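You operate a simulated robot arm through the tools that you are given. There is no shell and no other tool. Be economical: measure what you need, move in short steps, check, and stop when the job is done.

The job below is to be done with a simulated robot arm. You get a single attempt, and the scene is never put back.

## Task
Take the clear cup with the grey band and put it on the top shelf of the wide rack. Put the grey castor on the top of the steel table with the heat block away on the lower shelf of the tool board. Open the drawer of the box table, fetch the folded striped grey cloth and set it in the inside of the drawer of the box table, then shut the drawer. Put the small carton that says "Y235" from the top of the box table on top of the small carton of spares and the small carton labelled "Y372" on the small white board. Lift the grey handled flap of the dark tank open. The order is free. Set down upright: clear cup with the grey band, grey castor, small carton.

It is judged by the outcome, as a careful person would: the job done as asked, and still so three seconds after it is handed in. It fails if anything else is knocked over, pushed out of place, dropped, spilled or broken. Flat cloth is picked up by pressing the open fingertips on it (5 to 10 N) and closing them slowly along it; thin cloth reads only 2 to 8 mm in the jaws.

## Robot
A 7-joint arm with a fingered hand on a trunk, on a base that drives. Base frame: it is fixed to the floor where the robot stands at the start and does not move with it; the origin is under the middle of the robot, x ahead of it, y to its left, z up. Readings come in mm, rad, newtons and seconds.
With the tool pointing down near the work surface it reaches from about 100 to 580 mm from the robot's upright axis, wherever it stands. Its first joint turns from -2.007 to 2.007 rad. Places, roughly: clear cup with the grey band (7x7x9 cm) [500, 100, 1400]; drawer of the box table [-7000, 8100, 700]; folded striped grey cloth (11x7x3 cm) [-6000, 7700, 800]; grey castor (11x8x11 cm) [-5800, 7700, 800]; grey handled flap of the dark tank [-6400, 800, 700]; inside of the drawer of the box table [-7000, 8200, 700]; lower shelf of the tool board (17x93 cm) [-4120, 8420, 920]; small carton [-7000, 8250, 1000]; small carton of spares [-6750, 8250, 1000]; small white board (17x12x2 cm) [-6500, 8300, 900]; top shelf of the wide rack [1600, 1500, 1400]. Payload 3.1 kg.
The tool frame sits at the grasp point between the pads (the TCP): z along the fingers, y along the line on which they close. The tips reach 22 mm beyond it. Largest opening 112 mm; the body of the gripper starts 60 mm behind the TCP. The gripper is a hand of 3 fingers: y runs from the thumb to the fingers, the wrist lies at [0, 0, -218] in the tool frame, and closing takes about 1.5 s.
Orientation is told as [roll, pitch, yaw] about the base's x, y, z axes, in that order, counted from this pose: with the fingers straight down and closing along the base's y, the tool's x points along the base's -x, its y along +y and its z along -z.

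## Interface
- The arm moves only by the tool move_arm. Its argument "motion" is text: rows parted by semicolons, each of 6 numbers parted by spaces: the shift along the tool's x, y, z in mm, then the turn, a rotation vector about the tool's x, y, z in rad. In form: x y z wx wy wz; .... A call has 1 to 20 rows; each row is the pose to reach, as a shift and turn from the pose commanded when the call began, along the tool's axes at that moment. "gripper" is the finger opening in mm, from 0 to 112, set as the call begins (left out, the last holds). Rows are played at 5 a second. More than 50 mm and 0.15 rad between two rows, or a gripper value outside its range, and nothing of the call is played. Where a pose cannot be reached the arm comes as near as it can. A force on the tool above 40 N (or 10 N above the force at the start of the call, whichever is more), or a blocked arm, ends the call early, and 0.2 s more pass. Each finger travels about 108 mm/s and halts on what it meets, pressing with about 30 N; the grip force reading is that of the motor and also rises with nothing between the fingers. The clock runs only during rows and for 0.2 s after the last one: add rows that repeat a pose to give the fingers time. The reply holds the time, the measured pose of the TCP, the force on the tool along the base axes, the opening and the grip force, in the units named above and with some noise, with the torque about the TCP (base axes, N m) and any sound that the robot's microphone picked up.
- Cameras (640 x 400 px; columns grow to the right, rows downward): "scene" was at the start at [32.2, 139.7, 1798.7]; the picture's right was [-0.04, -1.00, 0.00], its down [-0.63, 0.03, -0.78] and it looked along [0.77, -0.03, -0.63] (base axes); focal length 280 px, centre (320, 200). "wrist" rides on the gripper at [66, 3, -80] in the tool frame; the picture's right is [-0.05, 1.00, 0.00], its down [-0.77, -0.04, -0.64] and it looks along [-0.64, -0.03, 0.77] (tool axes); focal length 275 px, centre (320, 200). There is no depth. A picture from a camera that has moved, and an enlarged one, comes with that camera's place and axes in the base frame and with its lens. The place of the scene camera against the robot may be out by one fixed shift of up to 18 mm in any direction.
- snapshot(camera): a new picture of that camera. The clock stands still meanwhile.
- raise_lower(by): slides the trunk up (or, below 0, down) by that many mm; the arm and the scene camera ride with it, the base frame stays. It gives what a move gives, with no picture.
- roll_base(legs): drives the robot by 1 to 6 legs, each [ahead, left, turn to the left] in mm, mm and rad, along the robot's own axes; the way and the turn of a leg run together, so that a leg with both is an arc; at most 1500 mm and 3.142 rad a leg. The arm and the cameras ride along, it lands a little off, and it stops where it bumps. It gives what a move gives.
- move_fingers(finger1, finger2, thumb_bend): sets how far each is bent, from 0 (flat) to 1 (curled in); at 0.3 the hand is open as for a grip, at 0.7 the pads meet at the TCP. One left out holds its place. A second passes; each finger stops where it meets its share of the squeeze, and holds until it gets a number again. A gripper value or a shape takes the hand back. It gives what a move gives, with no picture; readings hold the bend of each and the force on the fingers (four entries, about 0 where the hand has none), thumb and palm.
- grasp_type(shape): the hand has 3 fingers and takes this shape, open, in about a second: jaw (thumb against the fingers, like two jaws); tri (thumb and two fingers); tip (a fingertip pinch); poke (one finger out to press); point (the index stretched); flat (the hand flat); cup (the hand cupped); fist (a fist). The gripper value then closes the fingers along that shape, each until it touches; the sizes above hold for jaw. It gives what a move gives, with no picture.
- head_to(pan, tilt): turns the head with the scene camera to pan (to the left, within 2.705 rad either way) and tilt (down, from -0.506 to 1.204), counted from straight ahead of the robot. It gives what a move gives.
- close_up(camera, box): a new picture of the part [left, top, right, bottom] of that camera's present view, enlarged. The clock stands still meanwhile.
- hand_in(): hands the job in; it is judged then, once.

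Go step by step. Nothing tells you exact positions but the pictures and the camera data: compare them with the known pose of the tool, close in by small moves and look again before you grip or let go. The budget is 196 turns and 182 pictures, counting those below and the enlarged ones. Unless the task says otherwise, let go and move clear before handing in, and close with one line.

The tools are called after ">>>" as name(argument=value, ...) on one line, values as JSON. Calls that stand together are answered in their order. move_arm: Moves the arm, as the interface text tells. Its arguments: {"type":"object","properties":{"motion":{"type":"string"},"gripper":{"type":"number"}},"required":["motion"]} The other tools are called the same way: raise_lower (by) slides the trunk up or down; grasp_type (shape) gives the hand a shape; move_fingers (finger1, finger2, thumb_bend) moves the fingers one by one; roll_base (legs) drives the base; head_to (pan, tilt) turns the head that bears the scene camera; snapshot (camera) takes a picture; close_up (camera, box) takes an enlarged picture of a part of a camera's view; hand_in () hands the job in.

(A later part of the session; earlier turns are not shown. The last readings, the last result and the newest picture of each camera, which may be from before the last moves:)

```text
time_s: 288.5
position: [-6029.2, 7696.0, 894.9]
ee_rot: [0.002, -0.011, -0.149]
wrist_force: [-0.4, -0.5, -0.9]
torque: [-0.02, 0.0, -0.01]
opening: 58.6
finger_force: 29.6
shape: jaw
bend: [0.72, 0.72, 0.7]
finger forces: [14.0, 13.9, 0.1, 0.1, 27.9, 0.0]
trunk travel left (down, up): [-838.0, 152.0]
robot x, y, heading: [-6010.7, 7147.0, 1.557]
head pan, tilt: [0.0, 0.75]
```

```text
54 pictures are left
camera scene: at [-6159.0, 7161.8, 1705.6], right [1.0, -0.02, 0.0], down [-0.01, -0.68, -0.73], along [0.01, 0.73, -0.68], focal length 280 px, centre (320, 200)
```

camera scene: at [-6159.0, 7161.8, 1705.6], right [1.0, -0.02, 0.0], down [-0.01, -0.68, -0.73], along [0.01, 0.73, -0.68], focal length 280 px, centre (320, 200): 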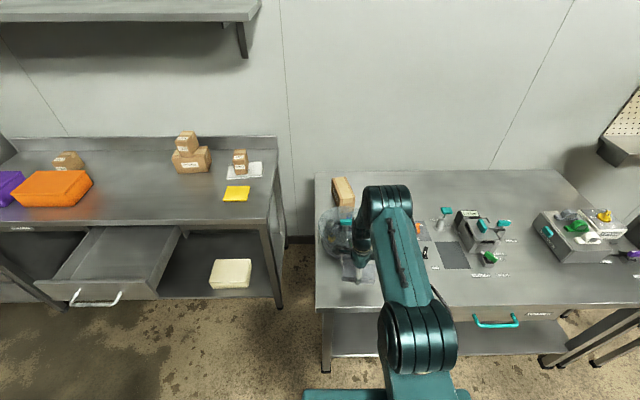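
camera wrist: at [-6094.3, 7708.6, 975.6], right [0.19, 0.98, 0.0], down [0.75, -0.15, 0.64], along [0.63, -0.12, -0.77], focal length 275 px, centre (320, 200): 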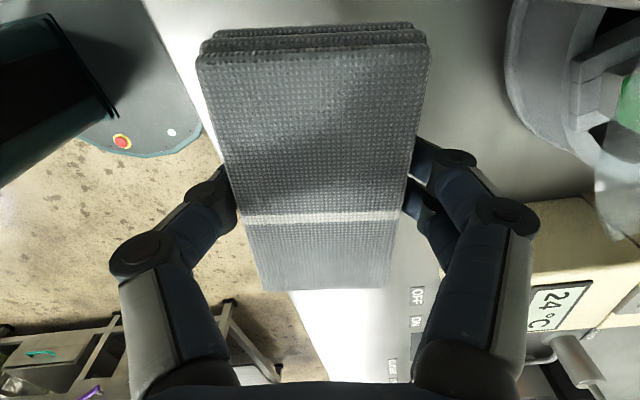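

Cloth held firmly. Raise and drive back to the drawer.

>>> move_arm(motion="0 0 -40 0 0 0; 0 0 -80 0 0 0; 0 0 -80 0 0 0")

>>> roll_base(legs=[[0, 960, 0], [140, 0, 0]])

>>> snapshot(camera="scene")

>>> snapshot(camera="wrist")

```text
time_s: 289.3
position: [-6030.3, 7692.6, 975.2]
ee_rot: [0.0, -0.009, -0.145]
wrist_force: [-0.2, 0.1, -0.7]
torque: [0.0, -0.01, -0.02]
opening: 58.3
finger_force: 30.0
shape: jaw
bend: [0.72, 0.72, 0.7]
finger forces: [13.9, 13.9, 0.1, 0.0, 27.9, 0.0]
trunk travel left (down, up): [-838.0, 152.0]
robot x, y, heading: [-6013.9, 7148.3, 1.554]
head pan, tilt: [0.0, 0.75]
```

```text
time_s: 295.3
position: [-6984.8, 7853.1, 975.0]
ee_rot: [0.002, -0.011, -0.153]
wrist_force: [-0.2, 1.4, -0.4]
torque: [0.0, -0.04, 0.02]
opening: 58.4
finger_force: 29.7
shape: jaw
bend: [0.72, 0.72, 0.7]
finger forces: [14.0, 13.9, 0.0, 0.0, 27.9, 0.1]
trunk travel left (down, up): [-838.0, 152.0]
robot x, y, heading: [-6968.4, 7301.7, 1.554]
head pan, tilt: [0.0, 0.75]
```

```text
53 pictures are left
camera scene: at [-7115.5, 7322.3, 1705.6], right [1.0, -0.02, 0.0], down [-0.01, -0.68, -0.73], along [0.01, 0.73, -0.68], focal length 280 px, centre (320, 200)
```

scene: 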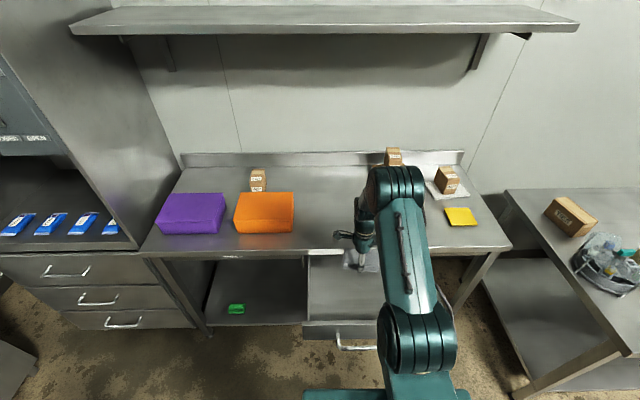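

```text
52 pictures are left
camera wrist: at [-7048.8, 7865.9, 1055.3], right [0.2, 0.98, 0.0], down [0.75, -0.15, 0.64], along [0.63, -0.12, -0.77], focal length 275 px, centre (320, 200)
```

wrist: 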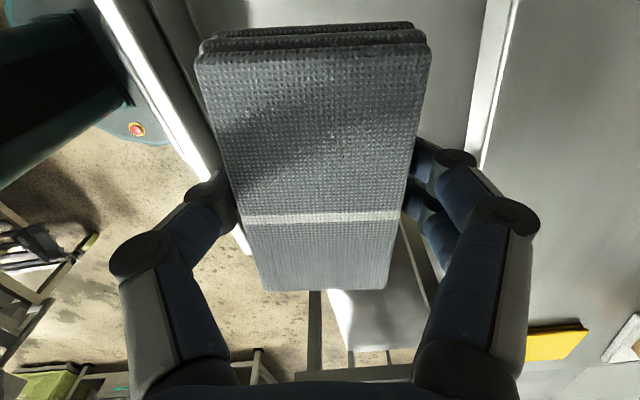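

The drawer interior spans y≈7735–7958 around x≈-6985. Lower into it.

>>> raise_lower(by=-150)

>>> move_arm(motion="0 -8 20 0 0 0; 0 -8 40 0 0 0; 0 -8 60 0 0 0; 0 -8 60 0 0 0")

>>> snapshot(camera="wrist")

>>> snapshot(camera="scene")

```text
time_s: 297.0
position: [-6982.6, 7852.1, 825.0]
ee_rot: [0.002, -0.01, -0.152]
wrist_force: [0.5, 0.5, -0.2]
torque: [-0.01, -0.01, -0.01]
opening: 58.5
finger_force: 30.2
shape: jaw
bend: [0.72, 0.72, 0.7]
finger forces: [13.9, 13.9, 0.0, 0.0, 27.9, 0.0]
trunk travel left (down, up): [-688.0, 302.0]
robot x, y, heading: [-6971.7, 7304.3, 1.552]
head pan, tilt: [0.0, 0.75]
```

```text
time_s: 298.0
position: [-6984.2, 7843.9, 764.2]
ee_rot: [0.0, -0.009, -0.152]
wrist_force: [-0.9, 0.0, 0.1]
torque: [-0.04, 0.02, 0.01]
opening: 58.6
finger_force: 30.5
shape: jaw
bend: [0.72, 0.72, 0.7]
finger forces: [13.9, 13.9, 0.0, 0.1, 28.0, 0.0]
trunk travel left (down, up): [-688.0, 302.0]
robot x, y, heading: [-6971.8, 7308.1, 1.553]
head pan, tilt: [0.0, 0.75]
```

```text
51 pictures are left
camera wrist: at [-7049.9, 7856.9, 845.1], right [0.2, 0.98, 0.0], down [0.75, -0.15, 0.64], along [0.63, -0.12, -0.77], focal length 275 px, centre (320, 200)
```

wrist: 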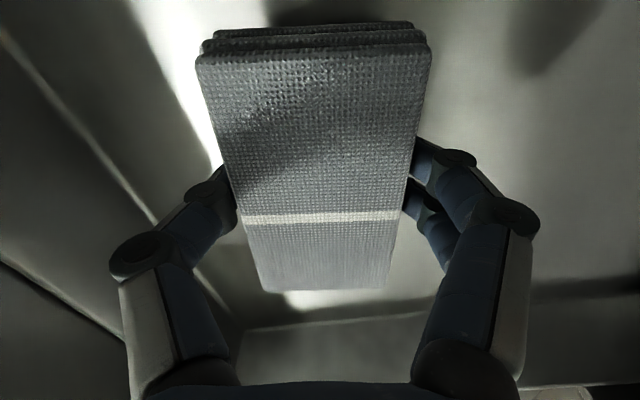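

```text
50 pictures are left
camera scene: at [-7115.6, 7322.1, 1555.6], right [1.0, -0.02, 0.0], down [-0.01, -0.68, -0.73], along [0.01, 0.73, -0.68], focal length 280 px, centre (320, 200)
```

scene: 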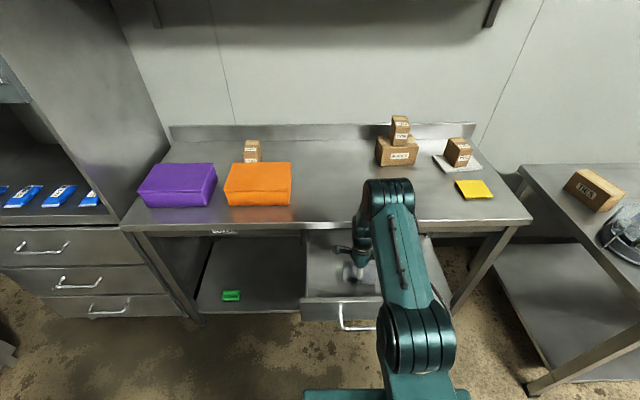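

>>> move_arm(motion="0 0 8 0 0 0; 0 0 15 0 0 0; 0 0 21 0 0 0; 0 0 27 0 0 0; 0 0 33 0 0 0; 0 0 33 0 0 0")

>>> snapshot(camera="wrist")

```text
time_s: 299.1
position: [-6984.7, 7847.2, 741.1]
ee_rot: [0.018, -0.006, -0.152]
wrist_force: [-1.1, -2.2, 39.1]
torque: [-0.18, 0.01, -0.03]
opening: 57.6
finger_force: 29.4
shape: jaw
bend: [0.74, 0.74, 0.72]
finger forces: [15.7, 15.7, 0.0, 0.0, 32.8, 0.0]
trunk travel left (down, up): [-688.0, 302.0]
robot x, y, heading: [-6968.5, 7305.6, 1.547]
head pan, tilt: [0.0, 0.75]
stopped in row 5: the force on the tool passed its limit at 47 N (the readings are from after the stop); the commanded pose is now the measured one
```

```text
49 pictures are left
camera wrist: at [-7049.4, 7859.1, 822.0], right [0.2, 0.98, 0.02], down [0.75, -0.16, 0.64], along [0.63, -0.11, -0.77], focal length 275 px, centre (320, 200)
```

wrist: 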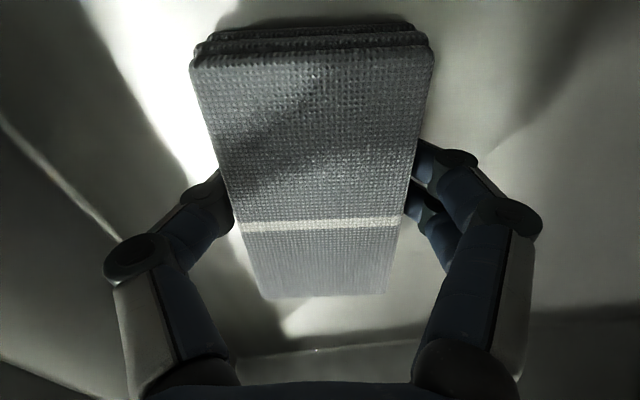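

On the drawer floor. Ease up, release, and rise out.

>>> move_arm(motion="0 0 -3 0 0 0; 0 0 -5 0 0 0; 0 0 -5 0 0 0")

>>> move_arm(motion="0 0 0 0 0 0; 0 0 0 0 0 0; 0 0 0 0 0 0; 0 0 0 0 0 0; 0 0 -25 0 0 0; 0 0 -60 0 0 0; 0 0 -100 0 0 0; 0 0 -140 0 0 0; 0 0 -180 0 0 0", gripper=85)

>>> snapshot(camera="wrist")

```text
time_s: 299.9
position: [-6984.8, 7846.0, 742.9]
ee_rot: [0.01, -0.008, -0.151]
wrist_force: [-0.4, 1.5, 15.5]
torque: [0.08, -0.03, -0.02]
opening: 57.0
finger_force: 29.9
shape: jaw
bend: [0.73, 0.73, 0.72]
finger forces: [16.0, 15.9, 0.0, 0.0, 30.6, 0.1]
trunk travel left (down, up): [-688.0, 302.0]
robot x, y, heading: [-6968.8, 7305.2, 1.553]
head pan, tilt: [0.0, 0.75]
```

```text
time_s: 301.9
position: [-6988.5, 7844.5, 922.1]
ee_rot: [0.009, -0.008, -0.153]
wrist_force: [-0.3, -0.1, -0.3]
torque: [-0.02, 0.0, -0.01]
opening: 85.0
finger_force: 0.1
shape: jaw
bend: [0.63, 0.63, 0.59]
finger forces: [0.0, 0.1, 0.0, 0.0, 0.1, 0.1]
trunk travel left (down, up): [-688.0, 302.0]
robot x, y, heading: [-6969.7, 7304.1, 1.55]
head pan, tilt: [0.0, 0.75]
```

```text
48 pictures are left
camera wrist: at [-7053.8, 7857.4, 1001.5], right [0.2, 0.98, 0.01], down [0.75, -0.16, 0.64], along [0.63, -0.12, -0.77], focal length 275 px, centre (320, 200)
```

wrist: 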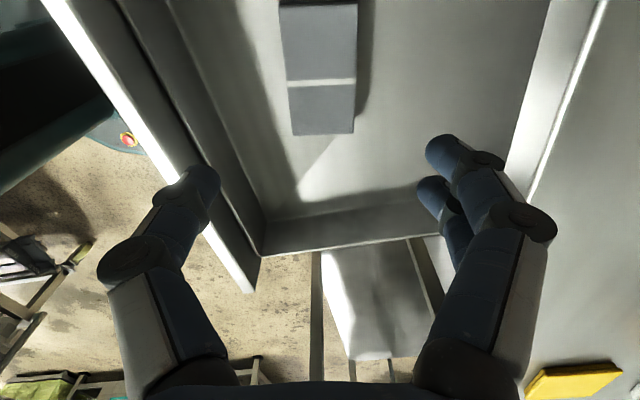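

Cloth lies folded in the drawer. To shut it I'll back off, turn the hand 90°, close it, and push the handle bar with the fingers.

>>> roll_base(legs=[[-215, 0, 0]])

>>> move_arm(motion="0 0 0 0 0 -0.145; 0 0 0 0 0 -0.29; 0 0 0 0 0 -0.435; 0 0 0 0 0 -0.58; 0 0 0 0 0 -0.725; 0 0 0 0 0 -0.87; 0 0 0 0 0 -1.015; 0 0 0 0 0 -1.16; 0 0 0 0 0 -1.305; 0 0 0 0 0 -1.45; 0 0 0 0 0 -1.595; 0 0 0 0 0 -1.72; 0 0 0 0 0 -1.72", gripper=0)

>>> snapshot(camera="wrist")

>>> snapshot(camera="scene")

```text
time_s: 303.6
position: [-6994.5, 7624.5, 920.5]
ee_rot: [0.009, -0.009, -0.15]
wrist_force: [-0.2, -0.2, 0.3]
torque: [0.04, 0.02, -0.02]
opening: 84.8
finger_force: 0.1
shape: jaw
bend: [0.63, 0.63, 0.59]
finger forces: [0.1, 0.0, 0.1, 0.0, 0.0, 0.0]
trunk travel left (down, up): [-688.0, 302.0]
robot x, y, heading: [-6975.2, 7086.3, 1.549]
head pan, tilt: [0.0, 0.75]
```

```text
time_s: 306.4
position: [-6993.8, 7625.4, 920.1]
ee_rot: [-0.011, -0.007, 1.574]
wrist_force: [0.8, -0.5, 1.5]
torque: [-0.03, -0.01, -0.02]
opening: 0.0
finger_force: 29.6
shape: jaw
bend: [0.68, 0.68, 0.76]
finger forces: [0.0, 0.0, 0.0, 0.1, 0.0, 0.0]
trunk travel left (down, up): [-688.0, 302.0]
robot x, y, heading: [-6973.9, 7085.0, 1.553]
head pan, tilt: [0.0, 0.75]
```

```text
47 pictures are left
camera wrist: at [-6997.7, 7558.1, 1000.7], right [-1.0, 0.05, -0.01], down [0.03, 0.77, 0.64], along [0.04, 0.64, -0.77], focal length 275 px, centre (320, 200)
```

wrist: 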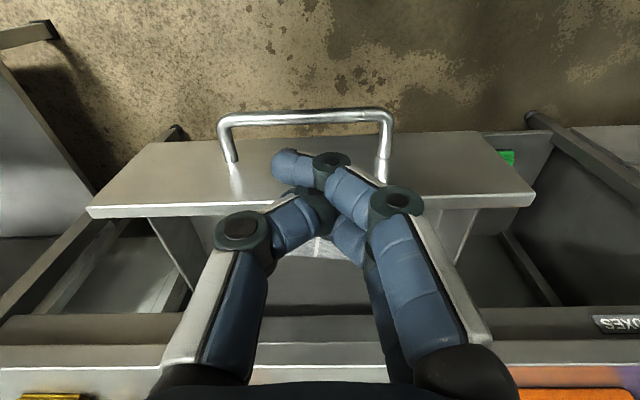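

```text
46 pictures are left
camera scene: at [-7119.9, 7101.2, 1555.6], right [1.0, -0.02, 0.0], down [-0.01, -0.68, -0.73], along [0.01, 0.73, -0.68], focal length 280 px, centre (320, 200)
```

scene: 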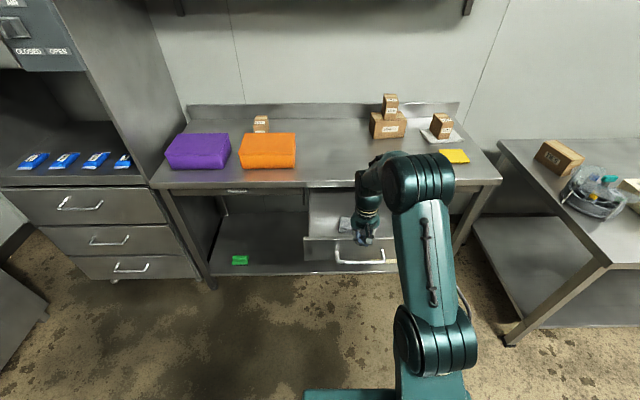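

The bar is at y≈7664. Pull back 50 mm, lower to bar height.

>>> move_arm(motion="25 0 0 0 0 0; 50 0 0 0 0 0; 50 0 0 0 0 0")

>>> raise_lower(by=-170)

>>> snapshot(camera="wrist")

```text
time_s: 307.2
position: [-6993.7, 7574.6, 918.5]
ee_rot: [-0.01, -0.007, 1.571]
wrist_force: [-0.7, -0.4, -0.9]
torque: [0.0, 0.01, 0.0]
opening: 0.1
finger_force: 29.9
shape: jaw
bend: [0.68, 0.68, 0.76]
finger forces: [0.0, 0.0, 0.1, 0.0, 0.0, 0.0]
trunk travel left (down, up): [-688.0, 302.0]
robot x, y, heading: [-6975.7, 7083.2, 1.552]
head pan, tilt: [0.0, 0.75]
```

```text
time_s: 309.1
position: [-6994.2, 7575.6, 749.9]
ee_rot: [-0.009, -0.007, 1.57]
wrist_force: [-0.9, -0.9, -0.2]
torque: [0.0, -0.02, 0.0]
opening: 0.1
finger_force: 29.8
shape: jaw
bend: [0.68, 0.68, 0.76]
finger forces: [0.0, 0.1, 0.0, 0.0, 0.1, 0.1]
trunk travel left (down, up): [-518.0, 472.0]
robot x, y, heading: [-6974.0, 7083.7, 1.554]
head pan, tilt: [0.0, 0.75]
```

```text
45 pictures are left
camera wrist: at [-6997.3, 7508.1, 829.1], right [-1.0, 0.05, -0.01], down [0.03, 0.77, 0.64], along [0.04, 0.64, -0.77], focal length 275 px, centre (320, 200)
```

wrist: 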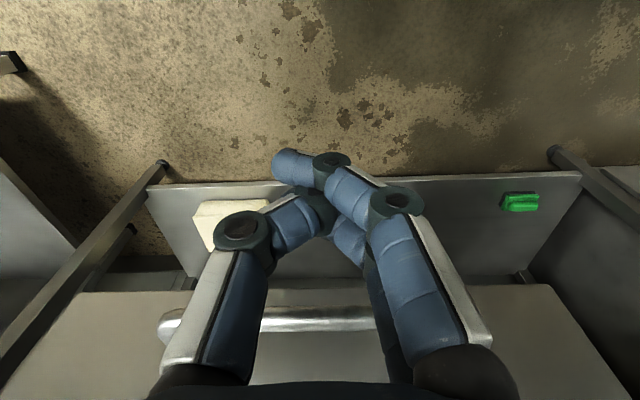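

>>> raise_lower(by=-8)

>>> roll_base(legs=[[250, 0, 0]])

>>> snapshot(camera="wrist")

>>> snapshot(camera="scene")

```text
time_s: 309.7
position: [-6994.4, 7575.4, 741.2]
ee_rot: [-0.009, -0.007, 1.57]
wrist_force: [-0.3, 0.1, -0.9]
torque: [-0.04, -0.04, -0.01]
opening: 0.0
finger_force: 30.3
shape: jaw
bend: [0.68, 0.68, 0.76]
finger forces: [0.0, 0.1, 0.0, 0.1, 0.0, 0.0]
trunk travel left (down, up): [-510.0, 480.0]
robot x, y, heading: [-6972.9, 7088.2, 1.55]
head pan, tilt: [0.0, 0.75]
```

```text
time_s: 311.5
position: [-6989.6, 7820.1, 740.9]
ee_rot: [-0.011, -0.006, 1.569]
wrist_force: [0.6, 0.7, 0.3]
torque: [0.01, 0.0, -0.01]
opening: 0.0
finger_force: 29.7
shape: jaw
bend: [0.68, 0.68, 0.76]
finger forces: [0.1, 0.1, 0.0, 0.0, 0.0, 0.0]
trunk travel left (down, up): [-510.0, 480.0]
robot x, y, heading: [-6973.7, 7330.4, 1.555]
head pan, tilt: [0.0, 0.75]
```

```text
44 pictures are left
camera wrist: at [-6991.9, 7752.9, 820.8], right [-1.0, 0.05, -0.01], down [0.03, 0.77, 0.64], along [0.04, 0.64, -0.77], focal length 275 px, centre (320, 200)
```

wrist: 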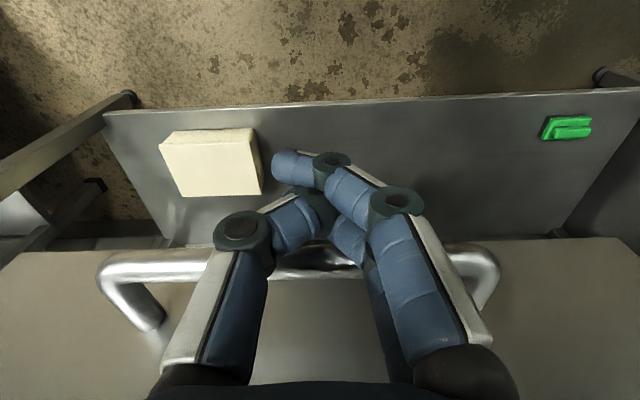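

```text
43 pictures are left
camera scene: at [-7115.1, 7346.5, 1377.6], right [1.0, -0.02, 0.0], down [-0.01, -0.68, -0.73], along [0.01, 0.73, -0.68], focal length 280 px, centre (320, 200)
```

scene: 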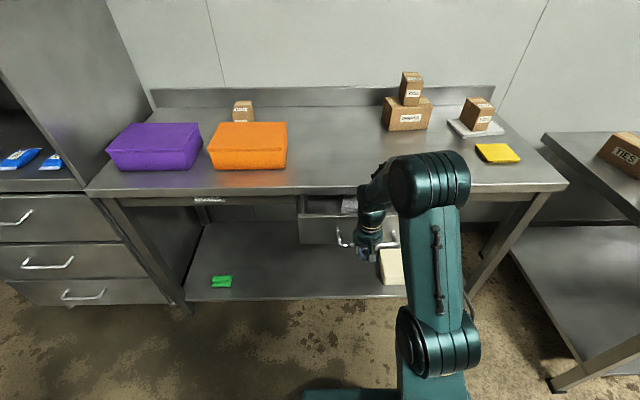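

Drawer closing. Continue in smaller pushes.

>>> roll_base(legs=[[75, 0, 0]])

>>> close_up(camera="scene", box=[270, 170, 430, 280])

>>> snapshot(camera="wrist")

```text
time_s: 312.5
position: [-6986.4, 7896.4, 741.7]
ee_rot: [-0.009, -0.007, 1.568]
wrist_force: [0.8, 0.4, 0.6]
torque: [-0.03, -0.03, 0.02]
opening: 0.1
finger_force: 29.4
shape: jaw
bend: [0.68, 0.68, 0.76]
finger forces: [0.1, 0.1, 0.0, 0.0, 0.0, 0.1]
trunk travel left (down, up): [-510.0, 480.0]
robot x, y, heading: [-6970.1, 7402.9, 1.552]
head pan, tilt: [0.0, 0.75]
```

```text
3.64 times, centred on (350, 225) of scene
camera zoom: at [-7113.5, 7423.4, 1377.6], right [1.0, -0.02, 0.0], down [-0.01, -0.68, -0.73], along [0.01, 0.73, -0.68], focal length 1020 px, centre (211, 109)
```

zoom: 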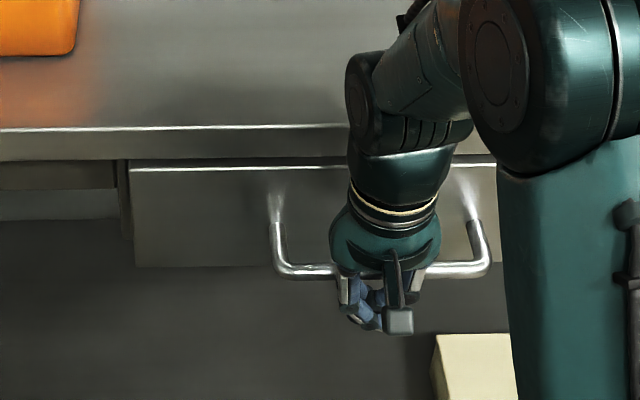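

```text
41 pictures are left
camera wrist: at [-6990.2, 7829.7, 820.6], right [-1.0, 0.05, -0.01], down [0.03, 0.77, 0.64], along [0.04, 0.64, -0.77], focal length 275 px, centre (320, 200)
```

wrist: 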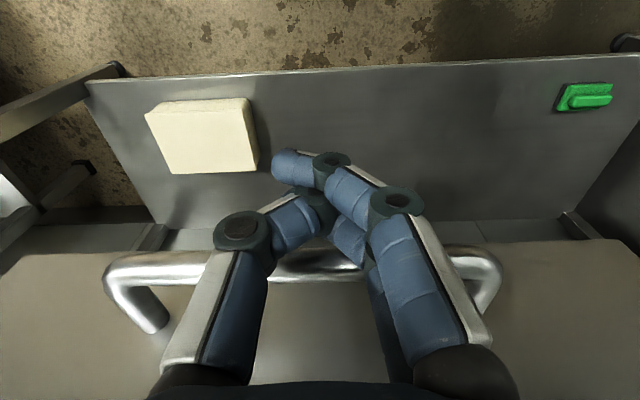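

Nearly shut; push the rest with the arm, feeling for the stop.

>>> move_arm(motion="-5 0 0 0 0 0; -10 0 0 0 0 0; -15 0 0 0 0 0; -20 0 0 0 0 0; -25 0 0 0 0 0; -25 0 0 0 0 0")

>>> close_up(camera="scene", box=[270, 170, 430, 280])

```text
time_s: 313.9
position: [-6987.1, 7920.4, 741.1]
ee_rot: [-0.01, -0.008, 1.569]
wrist_force: [-0.4, -2.4, 0.2]
torque: [0.03, 0.0, 0.02]
opening: 0.0
finger_force: 29.8
shape: jaw
bend: [0.68, 0.68, 0.76]
finger forces: [0.0, 0.0, 0.0, 0.1, 0.0, 0.0]
trunk travel left (down, up): [-510.0, 480.0]
robot x, y, heading: [-6967.5, 7408.3, 1.554]
head pan, tilt: [0.0, 0.75]
```

```text
3.64 times, centred on (350, 225) of scene
camera zoom: at [-7113.6, 7421.6, 1377.6], right [1.0, -0.02, 0.0], down [-0.01, -0.68, -0.73], along [0.01, 0.73, -0.68], focal length 1020 px, centre (211, 109)
```

zoom: 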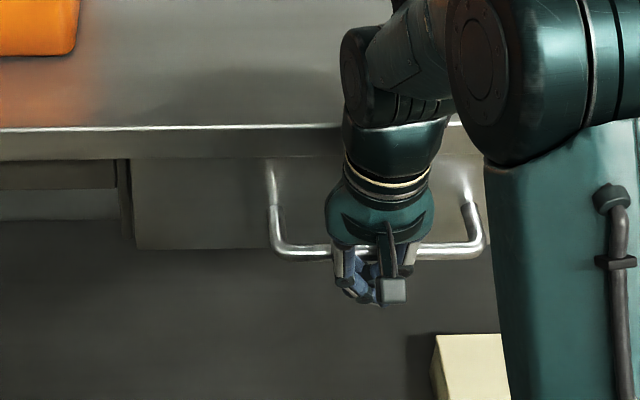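

>>> move_arm(motion="-3 0 0 0 0 0; -6 0 0 0 0 0; -9 0 0 0 0 0; -12 0 0 0 0 0; -12 0 0 0 0 0")

>>> snapshot(camera="wrist")

```text
time_s: 314.8
position: [-6988.2, 7922.2, 740.8]
ee_rot: [-0.012, 0.013, 1.568]
wrist_force: [0.1, -17.4, 2.4]
torque: [0.17, 0.01, 0.15]
opening: 0.0
finger_force: 29.9
shape: jaw
bend: [0.68, 0.68, 0.76]
finger forces: [0.1, 24.4, 0.0, 0.1, 0.0, 0.0]
trunk travel left (down, up): [-510.0, 480.0]
robot x, y, heading: [-6971.5, 7405.5, 1.557]
head pan, tilt: [0.0, 0.75]
stopped in row 4: the force on the tool passed its limit at 42 N (the readings are from after the stop); the commanded pose is now the measured one
```

```text
39 pictures are left
camera wrist: at [-6991.3, 7856.5, 822.1], right [-1.0, 0.05, -0.01], down [0.03, 0.78, 0.63], along [0.04, 0.62, -0.78], focal length 275 px, centre (320, 200)
```

wrist: 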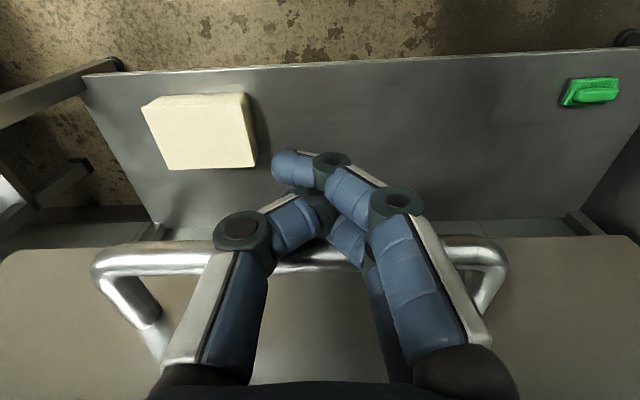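

The drawer is shut against its stop. I'll back off, raise, and look for a route south to the dark tank.

>>> roll_base(legs=[[-200, 0, 0]])

>>> raise_lower(by=400)

>>> close_up(camera="scene", box=[160, 120, 520, 340])

>>> roll_base(legs=[[0, -1200, 0]])

>>> head_to(pan=2.6, tilt=0.3)

>>> snapshot(camera="scene")

```text
time_s: 316.4
position: [-6991.8, 7724.1, 740.0]
ee_rot: [-0.013, 0.007, 1.57]
wrist_force: [-0.8, 1.1, 0.5]
torque: [-0.02, 0.01, 0.01]
opening: 0.0
finger_force: 30.1
shape: jaw
bend: [0.68, 0.68, 0.76]
finger forces: [0.0, 0.0, 0.0, 0.0, 0.1, 0.0]
trunk travel left (down, up): [-510.0, 480.0]
robot x, y, heading: [-6971.8, 7203.6, 1.552]
head pan, tilt: [0.0, 0.75]
```

```text
time_s: 320.3
position: [-6991.9, 7723.2, 1140.3]
ee_rot: [-0.012, 0.007, 1.569]
wrist_force: [-0.2, -0.1, -0.3]
torque: [-0.01, -0.02, -0.02]
opening: 0.0
finger_force: 29.8
shape: jaw
bend: [0.68, 0.68, 0.76]
finger forces: [0.0, 0.0, 0.1, 0.0, 0.1, 0.0]
trunk travel left (down, up): [-910.0, 80.0]
robot x, y, heading: [-6972.1, 7202.6, 1.55]
head pan, tilt: [0.0, 0.75]
```

```text
1.78 times, centred on (340, 230) of scene
camera zoom: at [-7117.5, 7220.4, 1777.6], right [1.0, -0.02, 0.0], down [-0.01, -0.68, -0.73], along [0.01, 0.73, -0.68], focal length 499 px, centre (284, 147)
```

zoom: 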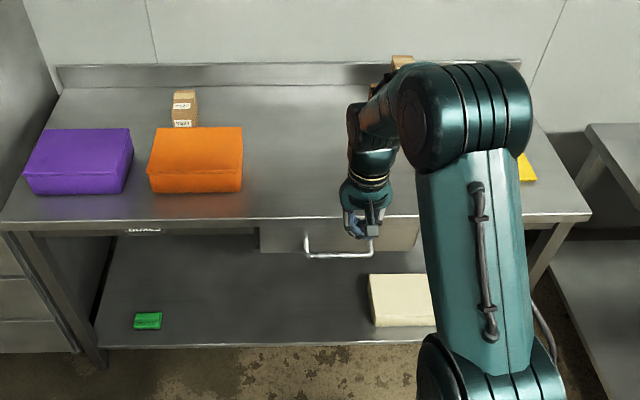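

```text
time_s: 326.3
position: [-5797.6, 7691.5, 1140.0]
ee_rot: [-0.013, 0.007, 1.551]
wrist_force: [-0.2, -0.7, 0.1]
torque: [0.01, -0.03, 0.01]
opening: 0.0
finger_force: 30.3
shape: jaw
bend: [0.68, 0.68, 0.76]
finger forces: [0.0, 0.1, 0.0, 0.0, 0.1, 0.1]
trunk travel left (down, up): [-910.0, 80.0]
robot x, y, heading: [-5789.7, 7168.4, 1.535]
head pan, tilt: [0.0, 0.75]
```

```text
time_s: 328.6
position: [-5797.3, 7691.1, 1139.5]
ee_rot: [-0.01, 0.007, 1.553]
wrist_force: [0.0, 0.0, 0.0]
torque: [0.01, 0.01, -0.03]
opening: 0.0
finger_force: 30.2
shape: jaw
bend: [0.68, 0.68, 0.76]
finger forces: [0.0, 0.0, 0.1, 0.1, 0.0, 0.0]
trunk travel left (down, up): [-910.0, 80.0]
robot x, y, heading: [-5786.9, 7168.0, 1.533]
head pan, tilt: [2.601, 0.3]
```

```text
37 pictures are left
camera scene: at [-5986.5, 7028.9, 1818.0], right [-0.84, 0.55, 0.0], down [0.16, 0.25, -0.96], along [-0.52, -0.8, -0.3], focal length 280 px, centre (320, 200)
```

scene: 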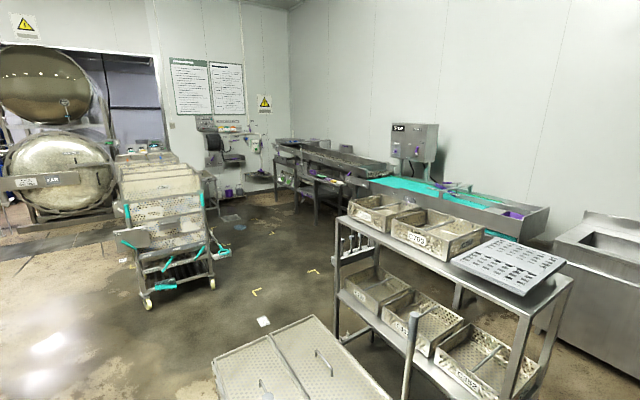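

The drawer is shut. There's open floor going south; I check the other side of the gap.

>>> head_to(pan=-2.7, tilt=0.45)

>>> snapshot(camera="scene")

```text
time_s: 332.7
position: [-5798.8, 7690.8, 1139.8]
ee_rot: [-0.011, 0.007, 1.552]
wrist_force: [-0.9, -0.5, -0.4]
torque: [-0.05, -0.03, -0.04]
opening: 0.2
finger_force: 30.2
shape: jaw
bend: [0.68, 0.68, 0.76]
finger forces: [0.1, 0.0, 0.0, 0.1, 0.1, 0.0]
trunk travel left (down, up): [-910.0, 80.0]
robot x, y, heading: [-5787.5, 7171.0, 1.534]
head pan, tilt: [-2.7, 0.45]
```

```text
36 pictures are left
camera scene: at [-5899.2, 7022.5, 1804.0], right [-0.92, -0.39, 0.0], down [-0.17, 0.4, -0.9], along [0.35, -0.83, -0.44], focal length 280 px, centre (320, 200)
```

scene: 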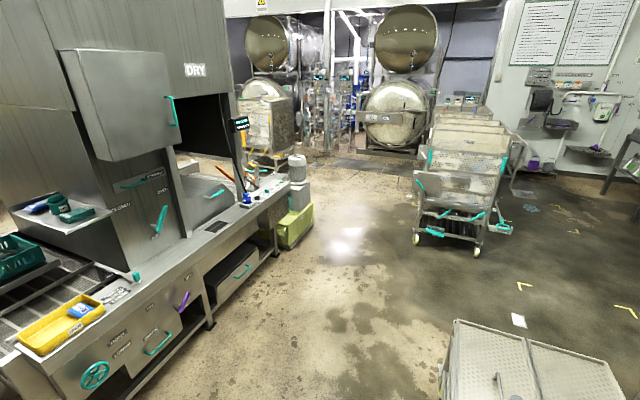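

The aisle along x≈-5300 is clear to the south. Retract the arm, turn around and drive south.

>>> move_arm(motion="45 0 0 0 0 0; 90 0 0 0 0 0; 135 0 0 0 0 0; 180 0 0 0 0 0; 225 0 0 0 0 0; 250 0 0 0 0 0", gripper=60)

>>> roll_base(legs=[[-30, -470, 0], [0, 0, -3.1], [1500, 0, 0], [1000, 0, 0]])

>>> head_to(pan=-0.3, tilt=0.4)

>>> snapshot(camera="scene")

```text
time_s: 334.1
position: [-5804.6, 7442.5, 1142.0]
ee_rot: [-0.012, 0.006, 1.547]
wrist_force: [0.1, 0.1, -0.6]
torque: [0.0, -0.03, -0.05]
opening: 59.5
finger_force: 0.1
shape: jaw
bend: [0.72, 0.72, 0.7]
finger forces: [0.1, 0.1, 0.0, 0.1, 0.0, 0.0]
trunk travel left (down, up): [-910.0, 80.0]
robot x, y, heading: [-5787.8, 7170.7, 1.529]
head pan, tilt: [-2.7, 0.45]
```

```text
time_s: 356.1
position: [-5308.9, 4358.2, 1142.5]
ee_rot: [-0.012, 0.007, -1.596]
wrist_force: [-0.5, -0.2, 0.8]
torque: [-0.01, -0.01, -0.02]
opening: 59.8
finger_force: 0.1
shape: jaw
bend: [0.72, 0.72, 0.7]
finger forces: [0.0, 0.1, 0.1, 0.0, 0.1, 0.0]
trunk travel left (down, up): [-910.0, 80.0]
robot x, y, heading: [-5322.4, 4627.6, -1.613]
head pan, tilt: [-2.7, 0.45]
```

```text
time_s: 358.3
position: [-5309.7, 4358.7, 1142.5]
ee_rot: [-0.012, 0.008, -1.596]
wrist_force: [0.6, 0.0, -0.3]
torque: [-0.03, -0.05, -0.03]
opening: 59.6
finger_force: 0.1
shape: jaw
bend: [0.72, 0.72, 0.7]
finger forces: [0.1, 0.0, 0.0, 0.1, 0.1, 0.1]
trunk travel left (down, up): [-910.0, 80.0]
robot x, y, heading: [-5322.4, 4630.6, -1.615]
head pan, tilt: [-0.3, 0.4]
```

```text
35 pictures are left
camera scene: at [-5193.8, 4587.2, 1808.7], right [-0.94, 0.34, 0.0], down [0.13, 0.37, -0.92], along [-0.31, -0.87, -0.39], focal length 280 px, centre (320, 200)
```

scene: 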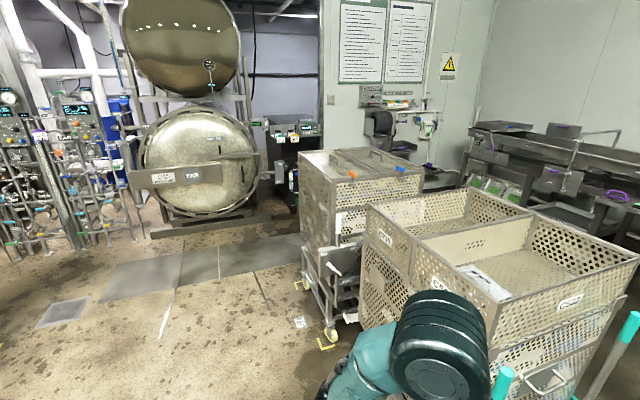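

The dark tank is probably the dark unit between the second autoclave and the posters, behind the crate cart. Continue south along x≈-5300.

>>> roll_base(legs=[[0, 0, 0.05], [1500, 0, 0], [1100, 0, 0]])

>>> head_to(pan=-0.7, tilt=0.5)

>>> snapshot(camera="scene")

```text
time_s: 371.4
position: [-5263.0, 1757.4, 1143.2]
ee_rot: [-0.012, 0.006, -1.533]
wrist_force: [-0.9, 0.5, 0.1]
torque: [0.01, -0.01, -0.01]
opening: 59.4
finger_force: 0.1
shape: jaw
bend: [0.72, 0.72, 0.7]
finger forces: [0.0, 0.0, 0.1, 0.0, 0.0, 0.0]
trunk travel left (down, up): [-910.0, 80.0]
robot x, y, heading: [-5293.9, 2027.1, -1.547]
head pan, tilt: [-0.3, 0.4]
```

```text
time_s: 372.2
position: [-5262.8, 1756.7, 1141.9]
ee_rot: [-0.012, 0.006, -1.532]
wrist_force: [0.4, -0.6, 0.0]
torque: [0.03, 0.04, 0.01]
opening: 59.7
finger_force: 0.1
shape: jaw
bend: [0.72, 0.72, 0.7]
finger forces: [0.2, 0.0, 0.0, 0.0, 0.0, 0.0]
trunk travel left (down, up): [-910.0, 80.0]
robot x, y, heading: [-5299.5, 2028.7, -1.551]
head pan, tilt: [-0.7, 0.499]
```

```text
34 pictures are left
camera scene: at [-5194.9, 2011.1, 1799.6], right [-0.78, 0.63, 0.0], down [0.3, 0.37, -0.88], along [-0.55, -0.68, -0.48], focal length 280 px, centre (320, 200)
```

scene: 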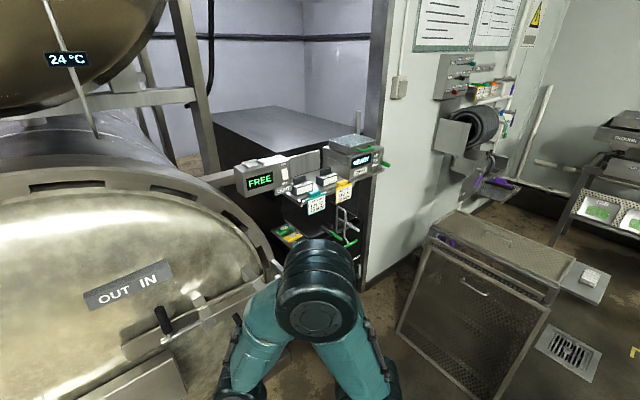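

I need a better view of the unit near [-6400, 800]; move west a bit and look.

>>> roll_base(legs=[[0, -550, 0]])

>>> head_to(pan=-0.35, tilt=0.65)

>>> snapshot(camera="scene")

```text
time_s: 375.4
position: [-5823.0, 1743.1, 1141.6]
ee_rot: [-0.013, 0.007, -1.524]
wrist_force: [-0.6, -0.5, -0.2]
torque: [-0.01, -0.04, 0.0]
opening: 59.6
finger_force: 0.1
shape: jaw
bend: [0.72, 0.72, 0.7]
finger forces: [0.0, 0.0, 0.1, 0.0, 0.0, 0.0]
trunk travel left (down, up): [-910.0, 80.0]
robot x, y, heading: [-5859.8, 2012.9, -1.545]
head pan, tilt: [-0.7, 0.499]
```

```text
time_s: 376.3
position: [-5822.7, 1743.2, 1142.1]
ee_rot: [-0.013, 0.008, -1.524]
wrist_force: [0.2, 0.0, -0.7]
torque: [0.01, 0.01, -0.02]
opening: 59.5
finger_force: 0.0
shape: jaw
bend: [0.72, 0.72, 0.7]
finger forces: [0.1, 0.1, 0.0, 0.0, 0.0, 0.0]
trunk travel left (down, up): [-910.0, 80.0]
robot x, y, heading: [-5857.7, 2016.5, -1.537]
head pan, tilt: [-0.351, 0.649]
```

```text
33 pictures are left
camera scene: at [-5728.0, 1986.6, 1786.2], right [-0.95, 0.32, 0.0], down [0.19, 0.57, -0.8], along [-0.25, -0.76, -0.6], focal length 280 px, centre (320, 200)
```

scene: 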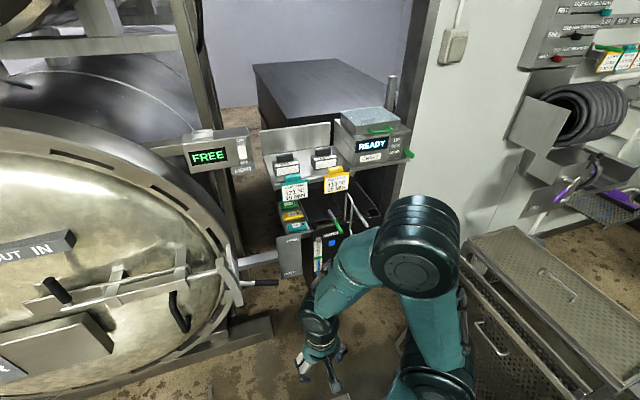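

>>> close_up(camera="scene", box=[250, 100, 450, 290])

>>> close_up(camera="scene", box=[440, 210, 640, 400])

```text
2.11 times, centred on (350, 195) of scene
camera zoom: at [-5728.0, 1986.6, 1786.2], right [-0.95, 0.32, 0.0], down [0.19, 0.57, -0.8], along [-0.25, -0.76, -0.6], focal length 590 px, centre (257, 210)
```

zoom: 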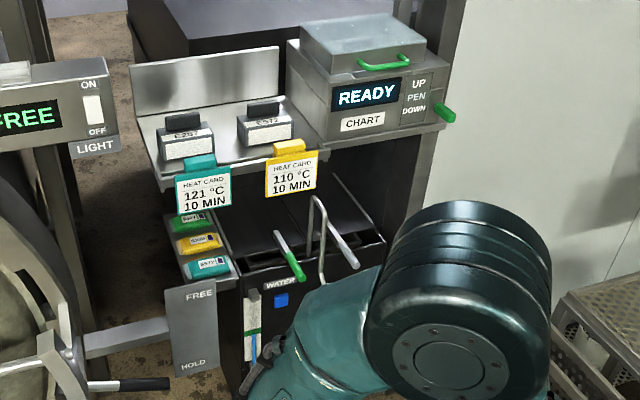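

```text
2.11 times, centred on (540, 305) of scene
camera zoom: at [-5728.0, 1986.6, 1786.2], right [-0.95, 0.32, 0.0], down [0.19, 0.57, -0.8], along [-0.25, -0.76, -0.6], focal length 590 px, centre (-143, -21)
```

zoom: 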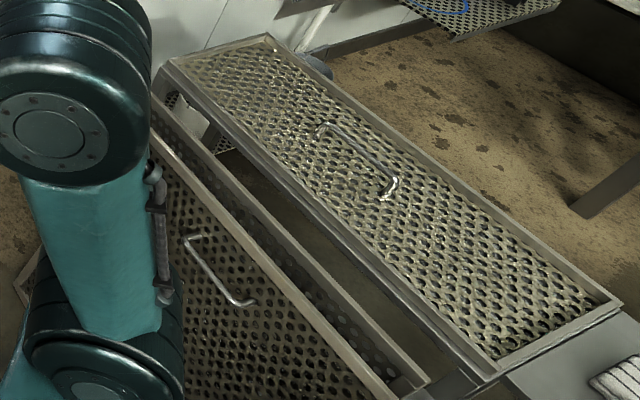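

I see it: a black "WATER" tank under the READY unit with two flaps — left with a green lever, right with a grey lever near [-6335, 900, 730]. I'll move closer.

>>> roll_base(legs=[[0, -320, -0.02], [520, 0, 0]])

>>> raise_lower(by=-200)

>>> head_to(pan=-0.3, tilt=0.8)

>>> snapshot(camera="scene")

>>> snapshot(camera="wrist")

```text
time_s: 381.0
position: [-6154.1, 1228.9, 1142.5]
ee_rot: [-0.013, 0.007, -1.554]
wrist_force: [-0.3, -0.8, 0.0]
torque: [0.02, 0.01, 0.0]
opening: 59.6
finger_force: 0.1
shape: jaw
bend: [0.72, 0.72, 0.7]
finger forces: [0.0, 0.0, 0.0, 0.0, 0.0, 0.1]
trunk travel left (down, up): [-910.0, 80.0]
robot x, y, heading: [-6179.7, 1500.3, -1.572]
head pan, tilt: [-0.351, 0.649]
```

```text
time_s: 383.2
position: [-6154.8, 1229.6, 943.0]
ee_rot: [-0.013, 0.008, -1.552]
wrist_force: [-0.4, -0.5, -0.1]
torque: [0.02, -0.02, -0.03]
opening: 59.9
finger_force: 0.1
shape: jaw
bend: [0.72, 0.72, 0.7]
finger forces: [0.1, 0.0, 0.0, 0.0, 0.0, 0.0]
trunk travel left (down, up): [-710.0, 280.0]
robot x, y, heading: [-6181.6, 1497.9, -1.568]
head pan, tilt: [-0.351, 0.649]
```

```text
time_s: 383.9
position: [-6153.6, 1228.0, 942.3]
ee_rot: [-0.012, 0.007, -1.554]
wrist_force: [0.5, -0.5, -1.4]
torque: [-0.02, -0.02, 0.01]
opening: 59.7
finger_force: 0.0
shape: jaw
bend: [0.72, 0.72, 0.7]
finger forces: [0.0, 0.1, 0.1, 0.1, 0.0, 0.0]
trunk travel left (down, up): [-710.0, 280.0]
robot x, y, heading: [-6179.1, 1499.5, -1.576]
head pan, tilt: [-0.3, 0.799]
```

```text
30 pictures are left
camera scene: at [-6045.6, 1474.1, 1573.7], right [-0.96, 0.3, 0.0], down [0.21, 0.68, -0.7], along [-0.21, -0.67, -0.72], focal length 280 px, centre (320, 200)
```

scene: 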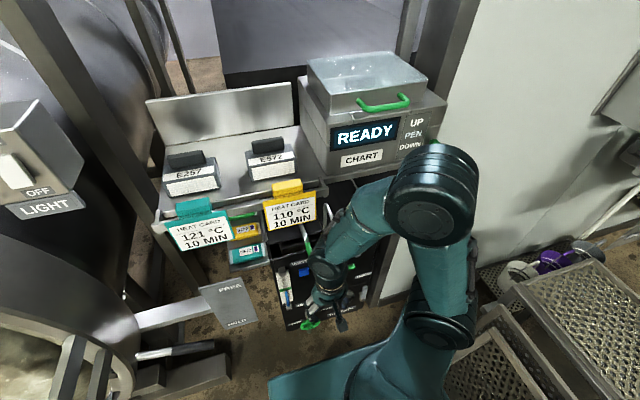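

```text
29 pictures are left
camera wrist: at [-6150.6, 1294.6, 1023.6], right [1.0, -0.03, -0.01], down [-0.01, -0.78, 0.63], along [-0.03, -0.63, -0.78], focal length 275 px, centre (320, 200)
```

wrist: 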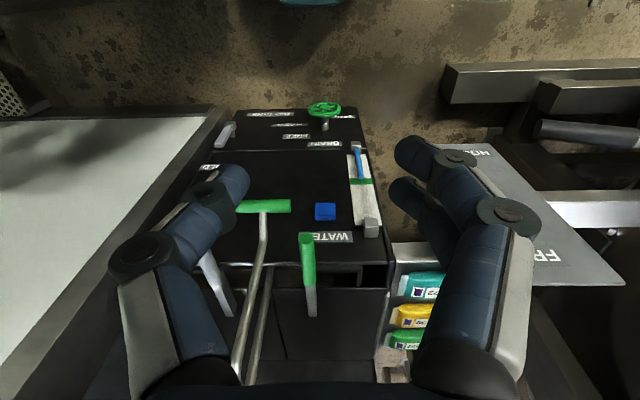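

Grey lever tip is near [-6370, 935, 715], with the tank's front edge at y≈877 and the READY shelf above at z≈1150. I'll bring the hand in front of it and look again.

>>> move_arm(motion="0 -45 10 0 0 0; 0 -90 25 0 0 0; 0 -135 40 0 0 0; -10 -175 60 0 0 0; -40 -205 80 0 0 0; -80 -215 92 0 0 0; -120 -218 92 0 0 0; -120 -218 92 0 0 0", gripper=60)

>>> snapshot(camera="wrist")

>>> snapshot(camera="scene")

```text
time_s: 385.7
position: [-6374.5, 1104.2, 849.1]
ee_rot: [-0.012, 0.008, -1.554]
wrist_force: [-0.9, 0.2, 0.7]
torque: [0.0, -0.01, 0.0]
opening: 59.7
finger_force: 0.1
shape: jaw
bend: [0.72, 0.72, 0.7]
finger forces: [0.0, 0.0, 0.1, 0.0, 0.0, 0.0]
trunk travel left (down, up): [-710.0, 280.0]
robot x, y, heading: [-6177.1, 1498.4, -1.572]
head pan, tilt: [-0.3, 0.799]
```

```text
28 pictures are left
camera wrist: at [-6370.7, 1169.3, 930.0], right [1.0, -0.03, -0.01], down [-0.01, -0.78, 0.63], along [-0.03, -0.63, -0.78], focal length 275 px, centre (320, 200)
```

wrist: 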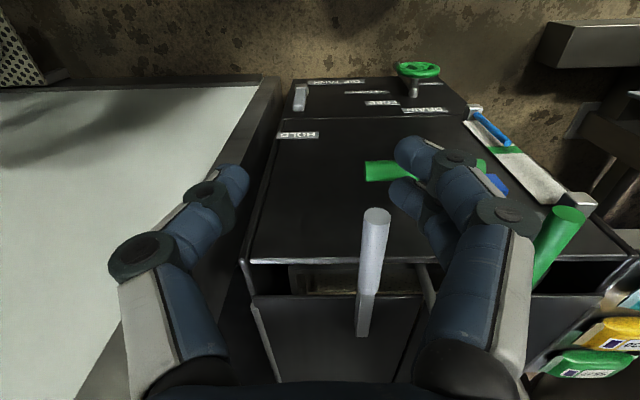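

```text
27 pictures are left
camera scene: at [-6045.8, 1474.8, 1573.6], right [-0.96, 0.3, 0.0], down [0.21, 0.68, -0.7], along [-0.21, -0.67, -0.72], focal length 280 px, centre (320, 200)
```

scene: 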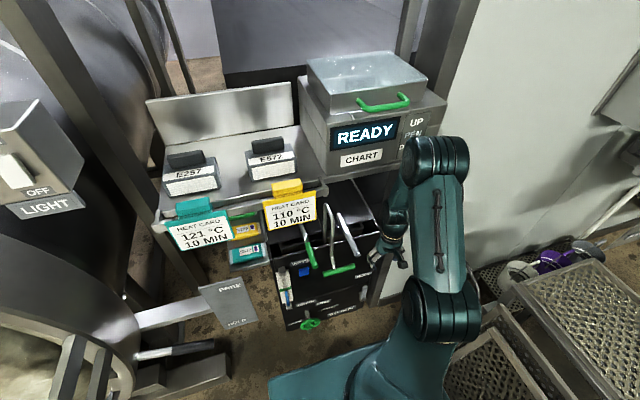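

The grey lever is a horizontal rod from the flap at [-6330, 822, 767] to its tip near [-6335, 1030, 783]. I'll pitch the closed hand forward so it can lift the lever from below.

>>> move_arm(motion="2 4 5 0 -0.145 0; 4 8 10 0 -0.29 0; 6 12 15 0 -0.435 0; 8 16 20 0 -0.58 0; 10 20 30 0 -0.725 0; 10 24 40 0 -0.87 0; 10 28 50 0 -1.015 0; 10 32 60 0 -1.16 0; 10 36 70 0 -1.305 0; 10 39 85 0 -1.45 0; 10 39 100 0 -1.57 0; 10 39 114 0 -1.57 0; 10 39 114 0 -1.57 0", gripper=0)

>>> snapshot(camera="wrist")

>>> snapshot(camera="scene")

```text
time_s: 388.5
position: [-6334.3, 1117.3, 738.5]
ee_rot: [-0.973, -1.557, -0.578]
wrist_force: [0.4, 0.3, -0.4]
torque: [0.0, -0.01, 0.03]
opening: 0.0
finger_force: 30.1
shape: jaw
bend: [0.68, 0.68, 0.76]
finger forces: [0.0, 0.0, 0.0, 0.1, 0.1, 0.1]
out of reach, approached as far as the arm can: row 3, 4, 5
trunk travel left (down, up): [-710.0, 280.0]
robot x, y, heading: [-6180.8, 1496.6, -1.569]
head pan, tilt: [-0.3, 0.799]
```

```text
26 pictures are left
camera wrist: at [-6332.8, 1198.5, 672.9], right [1.0, 0.02, 0.04], down [-0.04, 0.63, 0.78], along [-0.01, -0.78, 0.63], focal length 275 px, centre (320, 200)
```

wrist: 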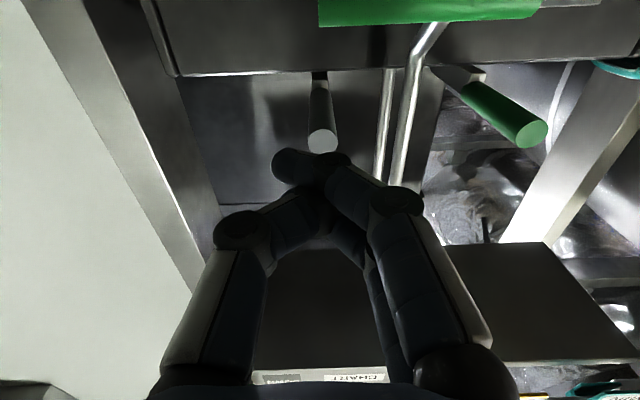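

```text
25 pictures are left
camera scene: at [-6045.7, 1474.3, 1573.6], right [-0.96, 0.3, 0.0], down [0.21, 0.68, -0.7], along [-0.21, -0.67, -0.72], focal length 280 px, centre (320, 200)
```

scene: 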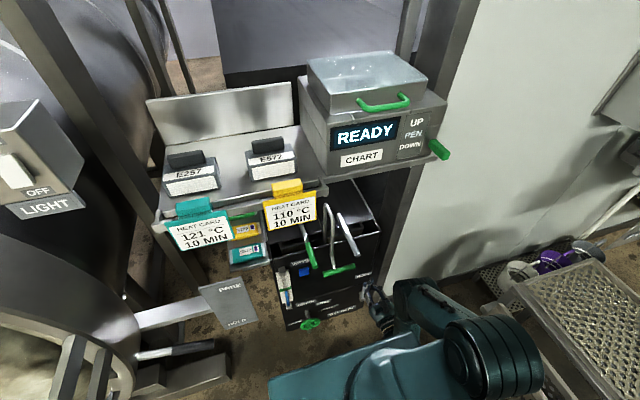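

Hand is below lever level and aligned in x. I'll lower 14 mm, slide in so the fingertips are under the lever's end, and look.

>>> move_arm(motion="14 0 0 0 0 0; 14 0 40 0 0 0; 14 0 80 0 0 0; 14 0 105 0 0 0; 14 0 105 0 0 0")

>>> snapshot(camera="wrist")

>>> close_up(camera="scene", box=[260, 160, 460, 340])

```text
time_s: 389.7
position: [-6332.9, 1014.1, 724.4]
ee_rot: [-0.961, -1.557, -0.594]
wrist_force: [0.3, -0.2, 0.5]
torque: [0.0, 0.02, 0.02]
opening: 0.5
finger_force: 29.8
shape: jaw
bend: [0.68, 0.68, 0.76]
finger forces: [0.0, 0.1, 0.1, 0.0, 0.0, 0.0]
trunk travel left (down, up): [-710.0, 280.0]
robot x, y, heading: [-6181.0, 1498.9, -1.568]
head pan, tilt: [-0.3, 0.799]
```

```text
24 pictures are left
camera wrist: at [-6330.1, 1095.0, 659.3], right [1.0, 0.02, 0.03], down [-0.04, 0.63, 0.78], along [-0.01, -0.78, 0.63], focal length 275 px, centre (320, 200)
```

wrist: 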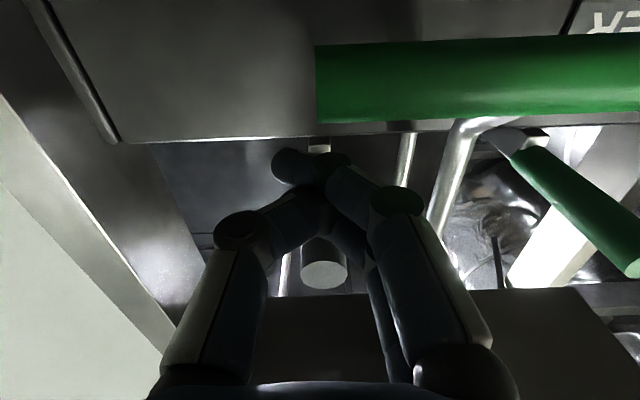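

```text
2.22 times, centred on (360, 250) of scene
camera zoom: at [-6045.7, 1474.5, 1573.6], right [-0.96, 0.3, 0.0], down [0.21, 0.68, -0.7], along [-0.21, -0.67, -0.72], focal length 623 px, centre (231, 89)
```

zoom: 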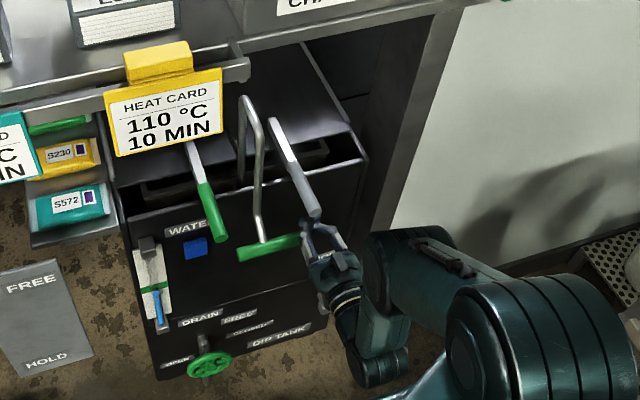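

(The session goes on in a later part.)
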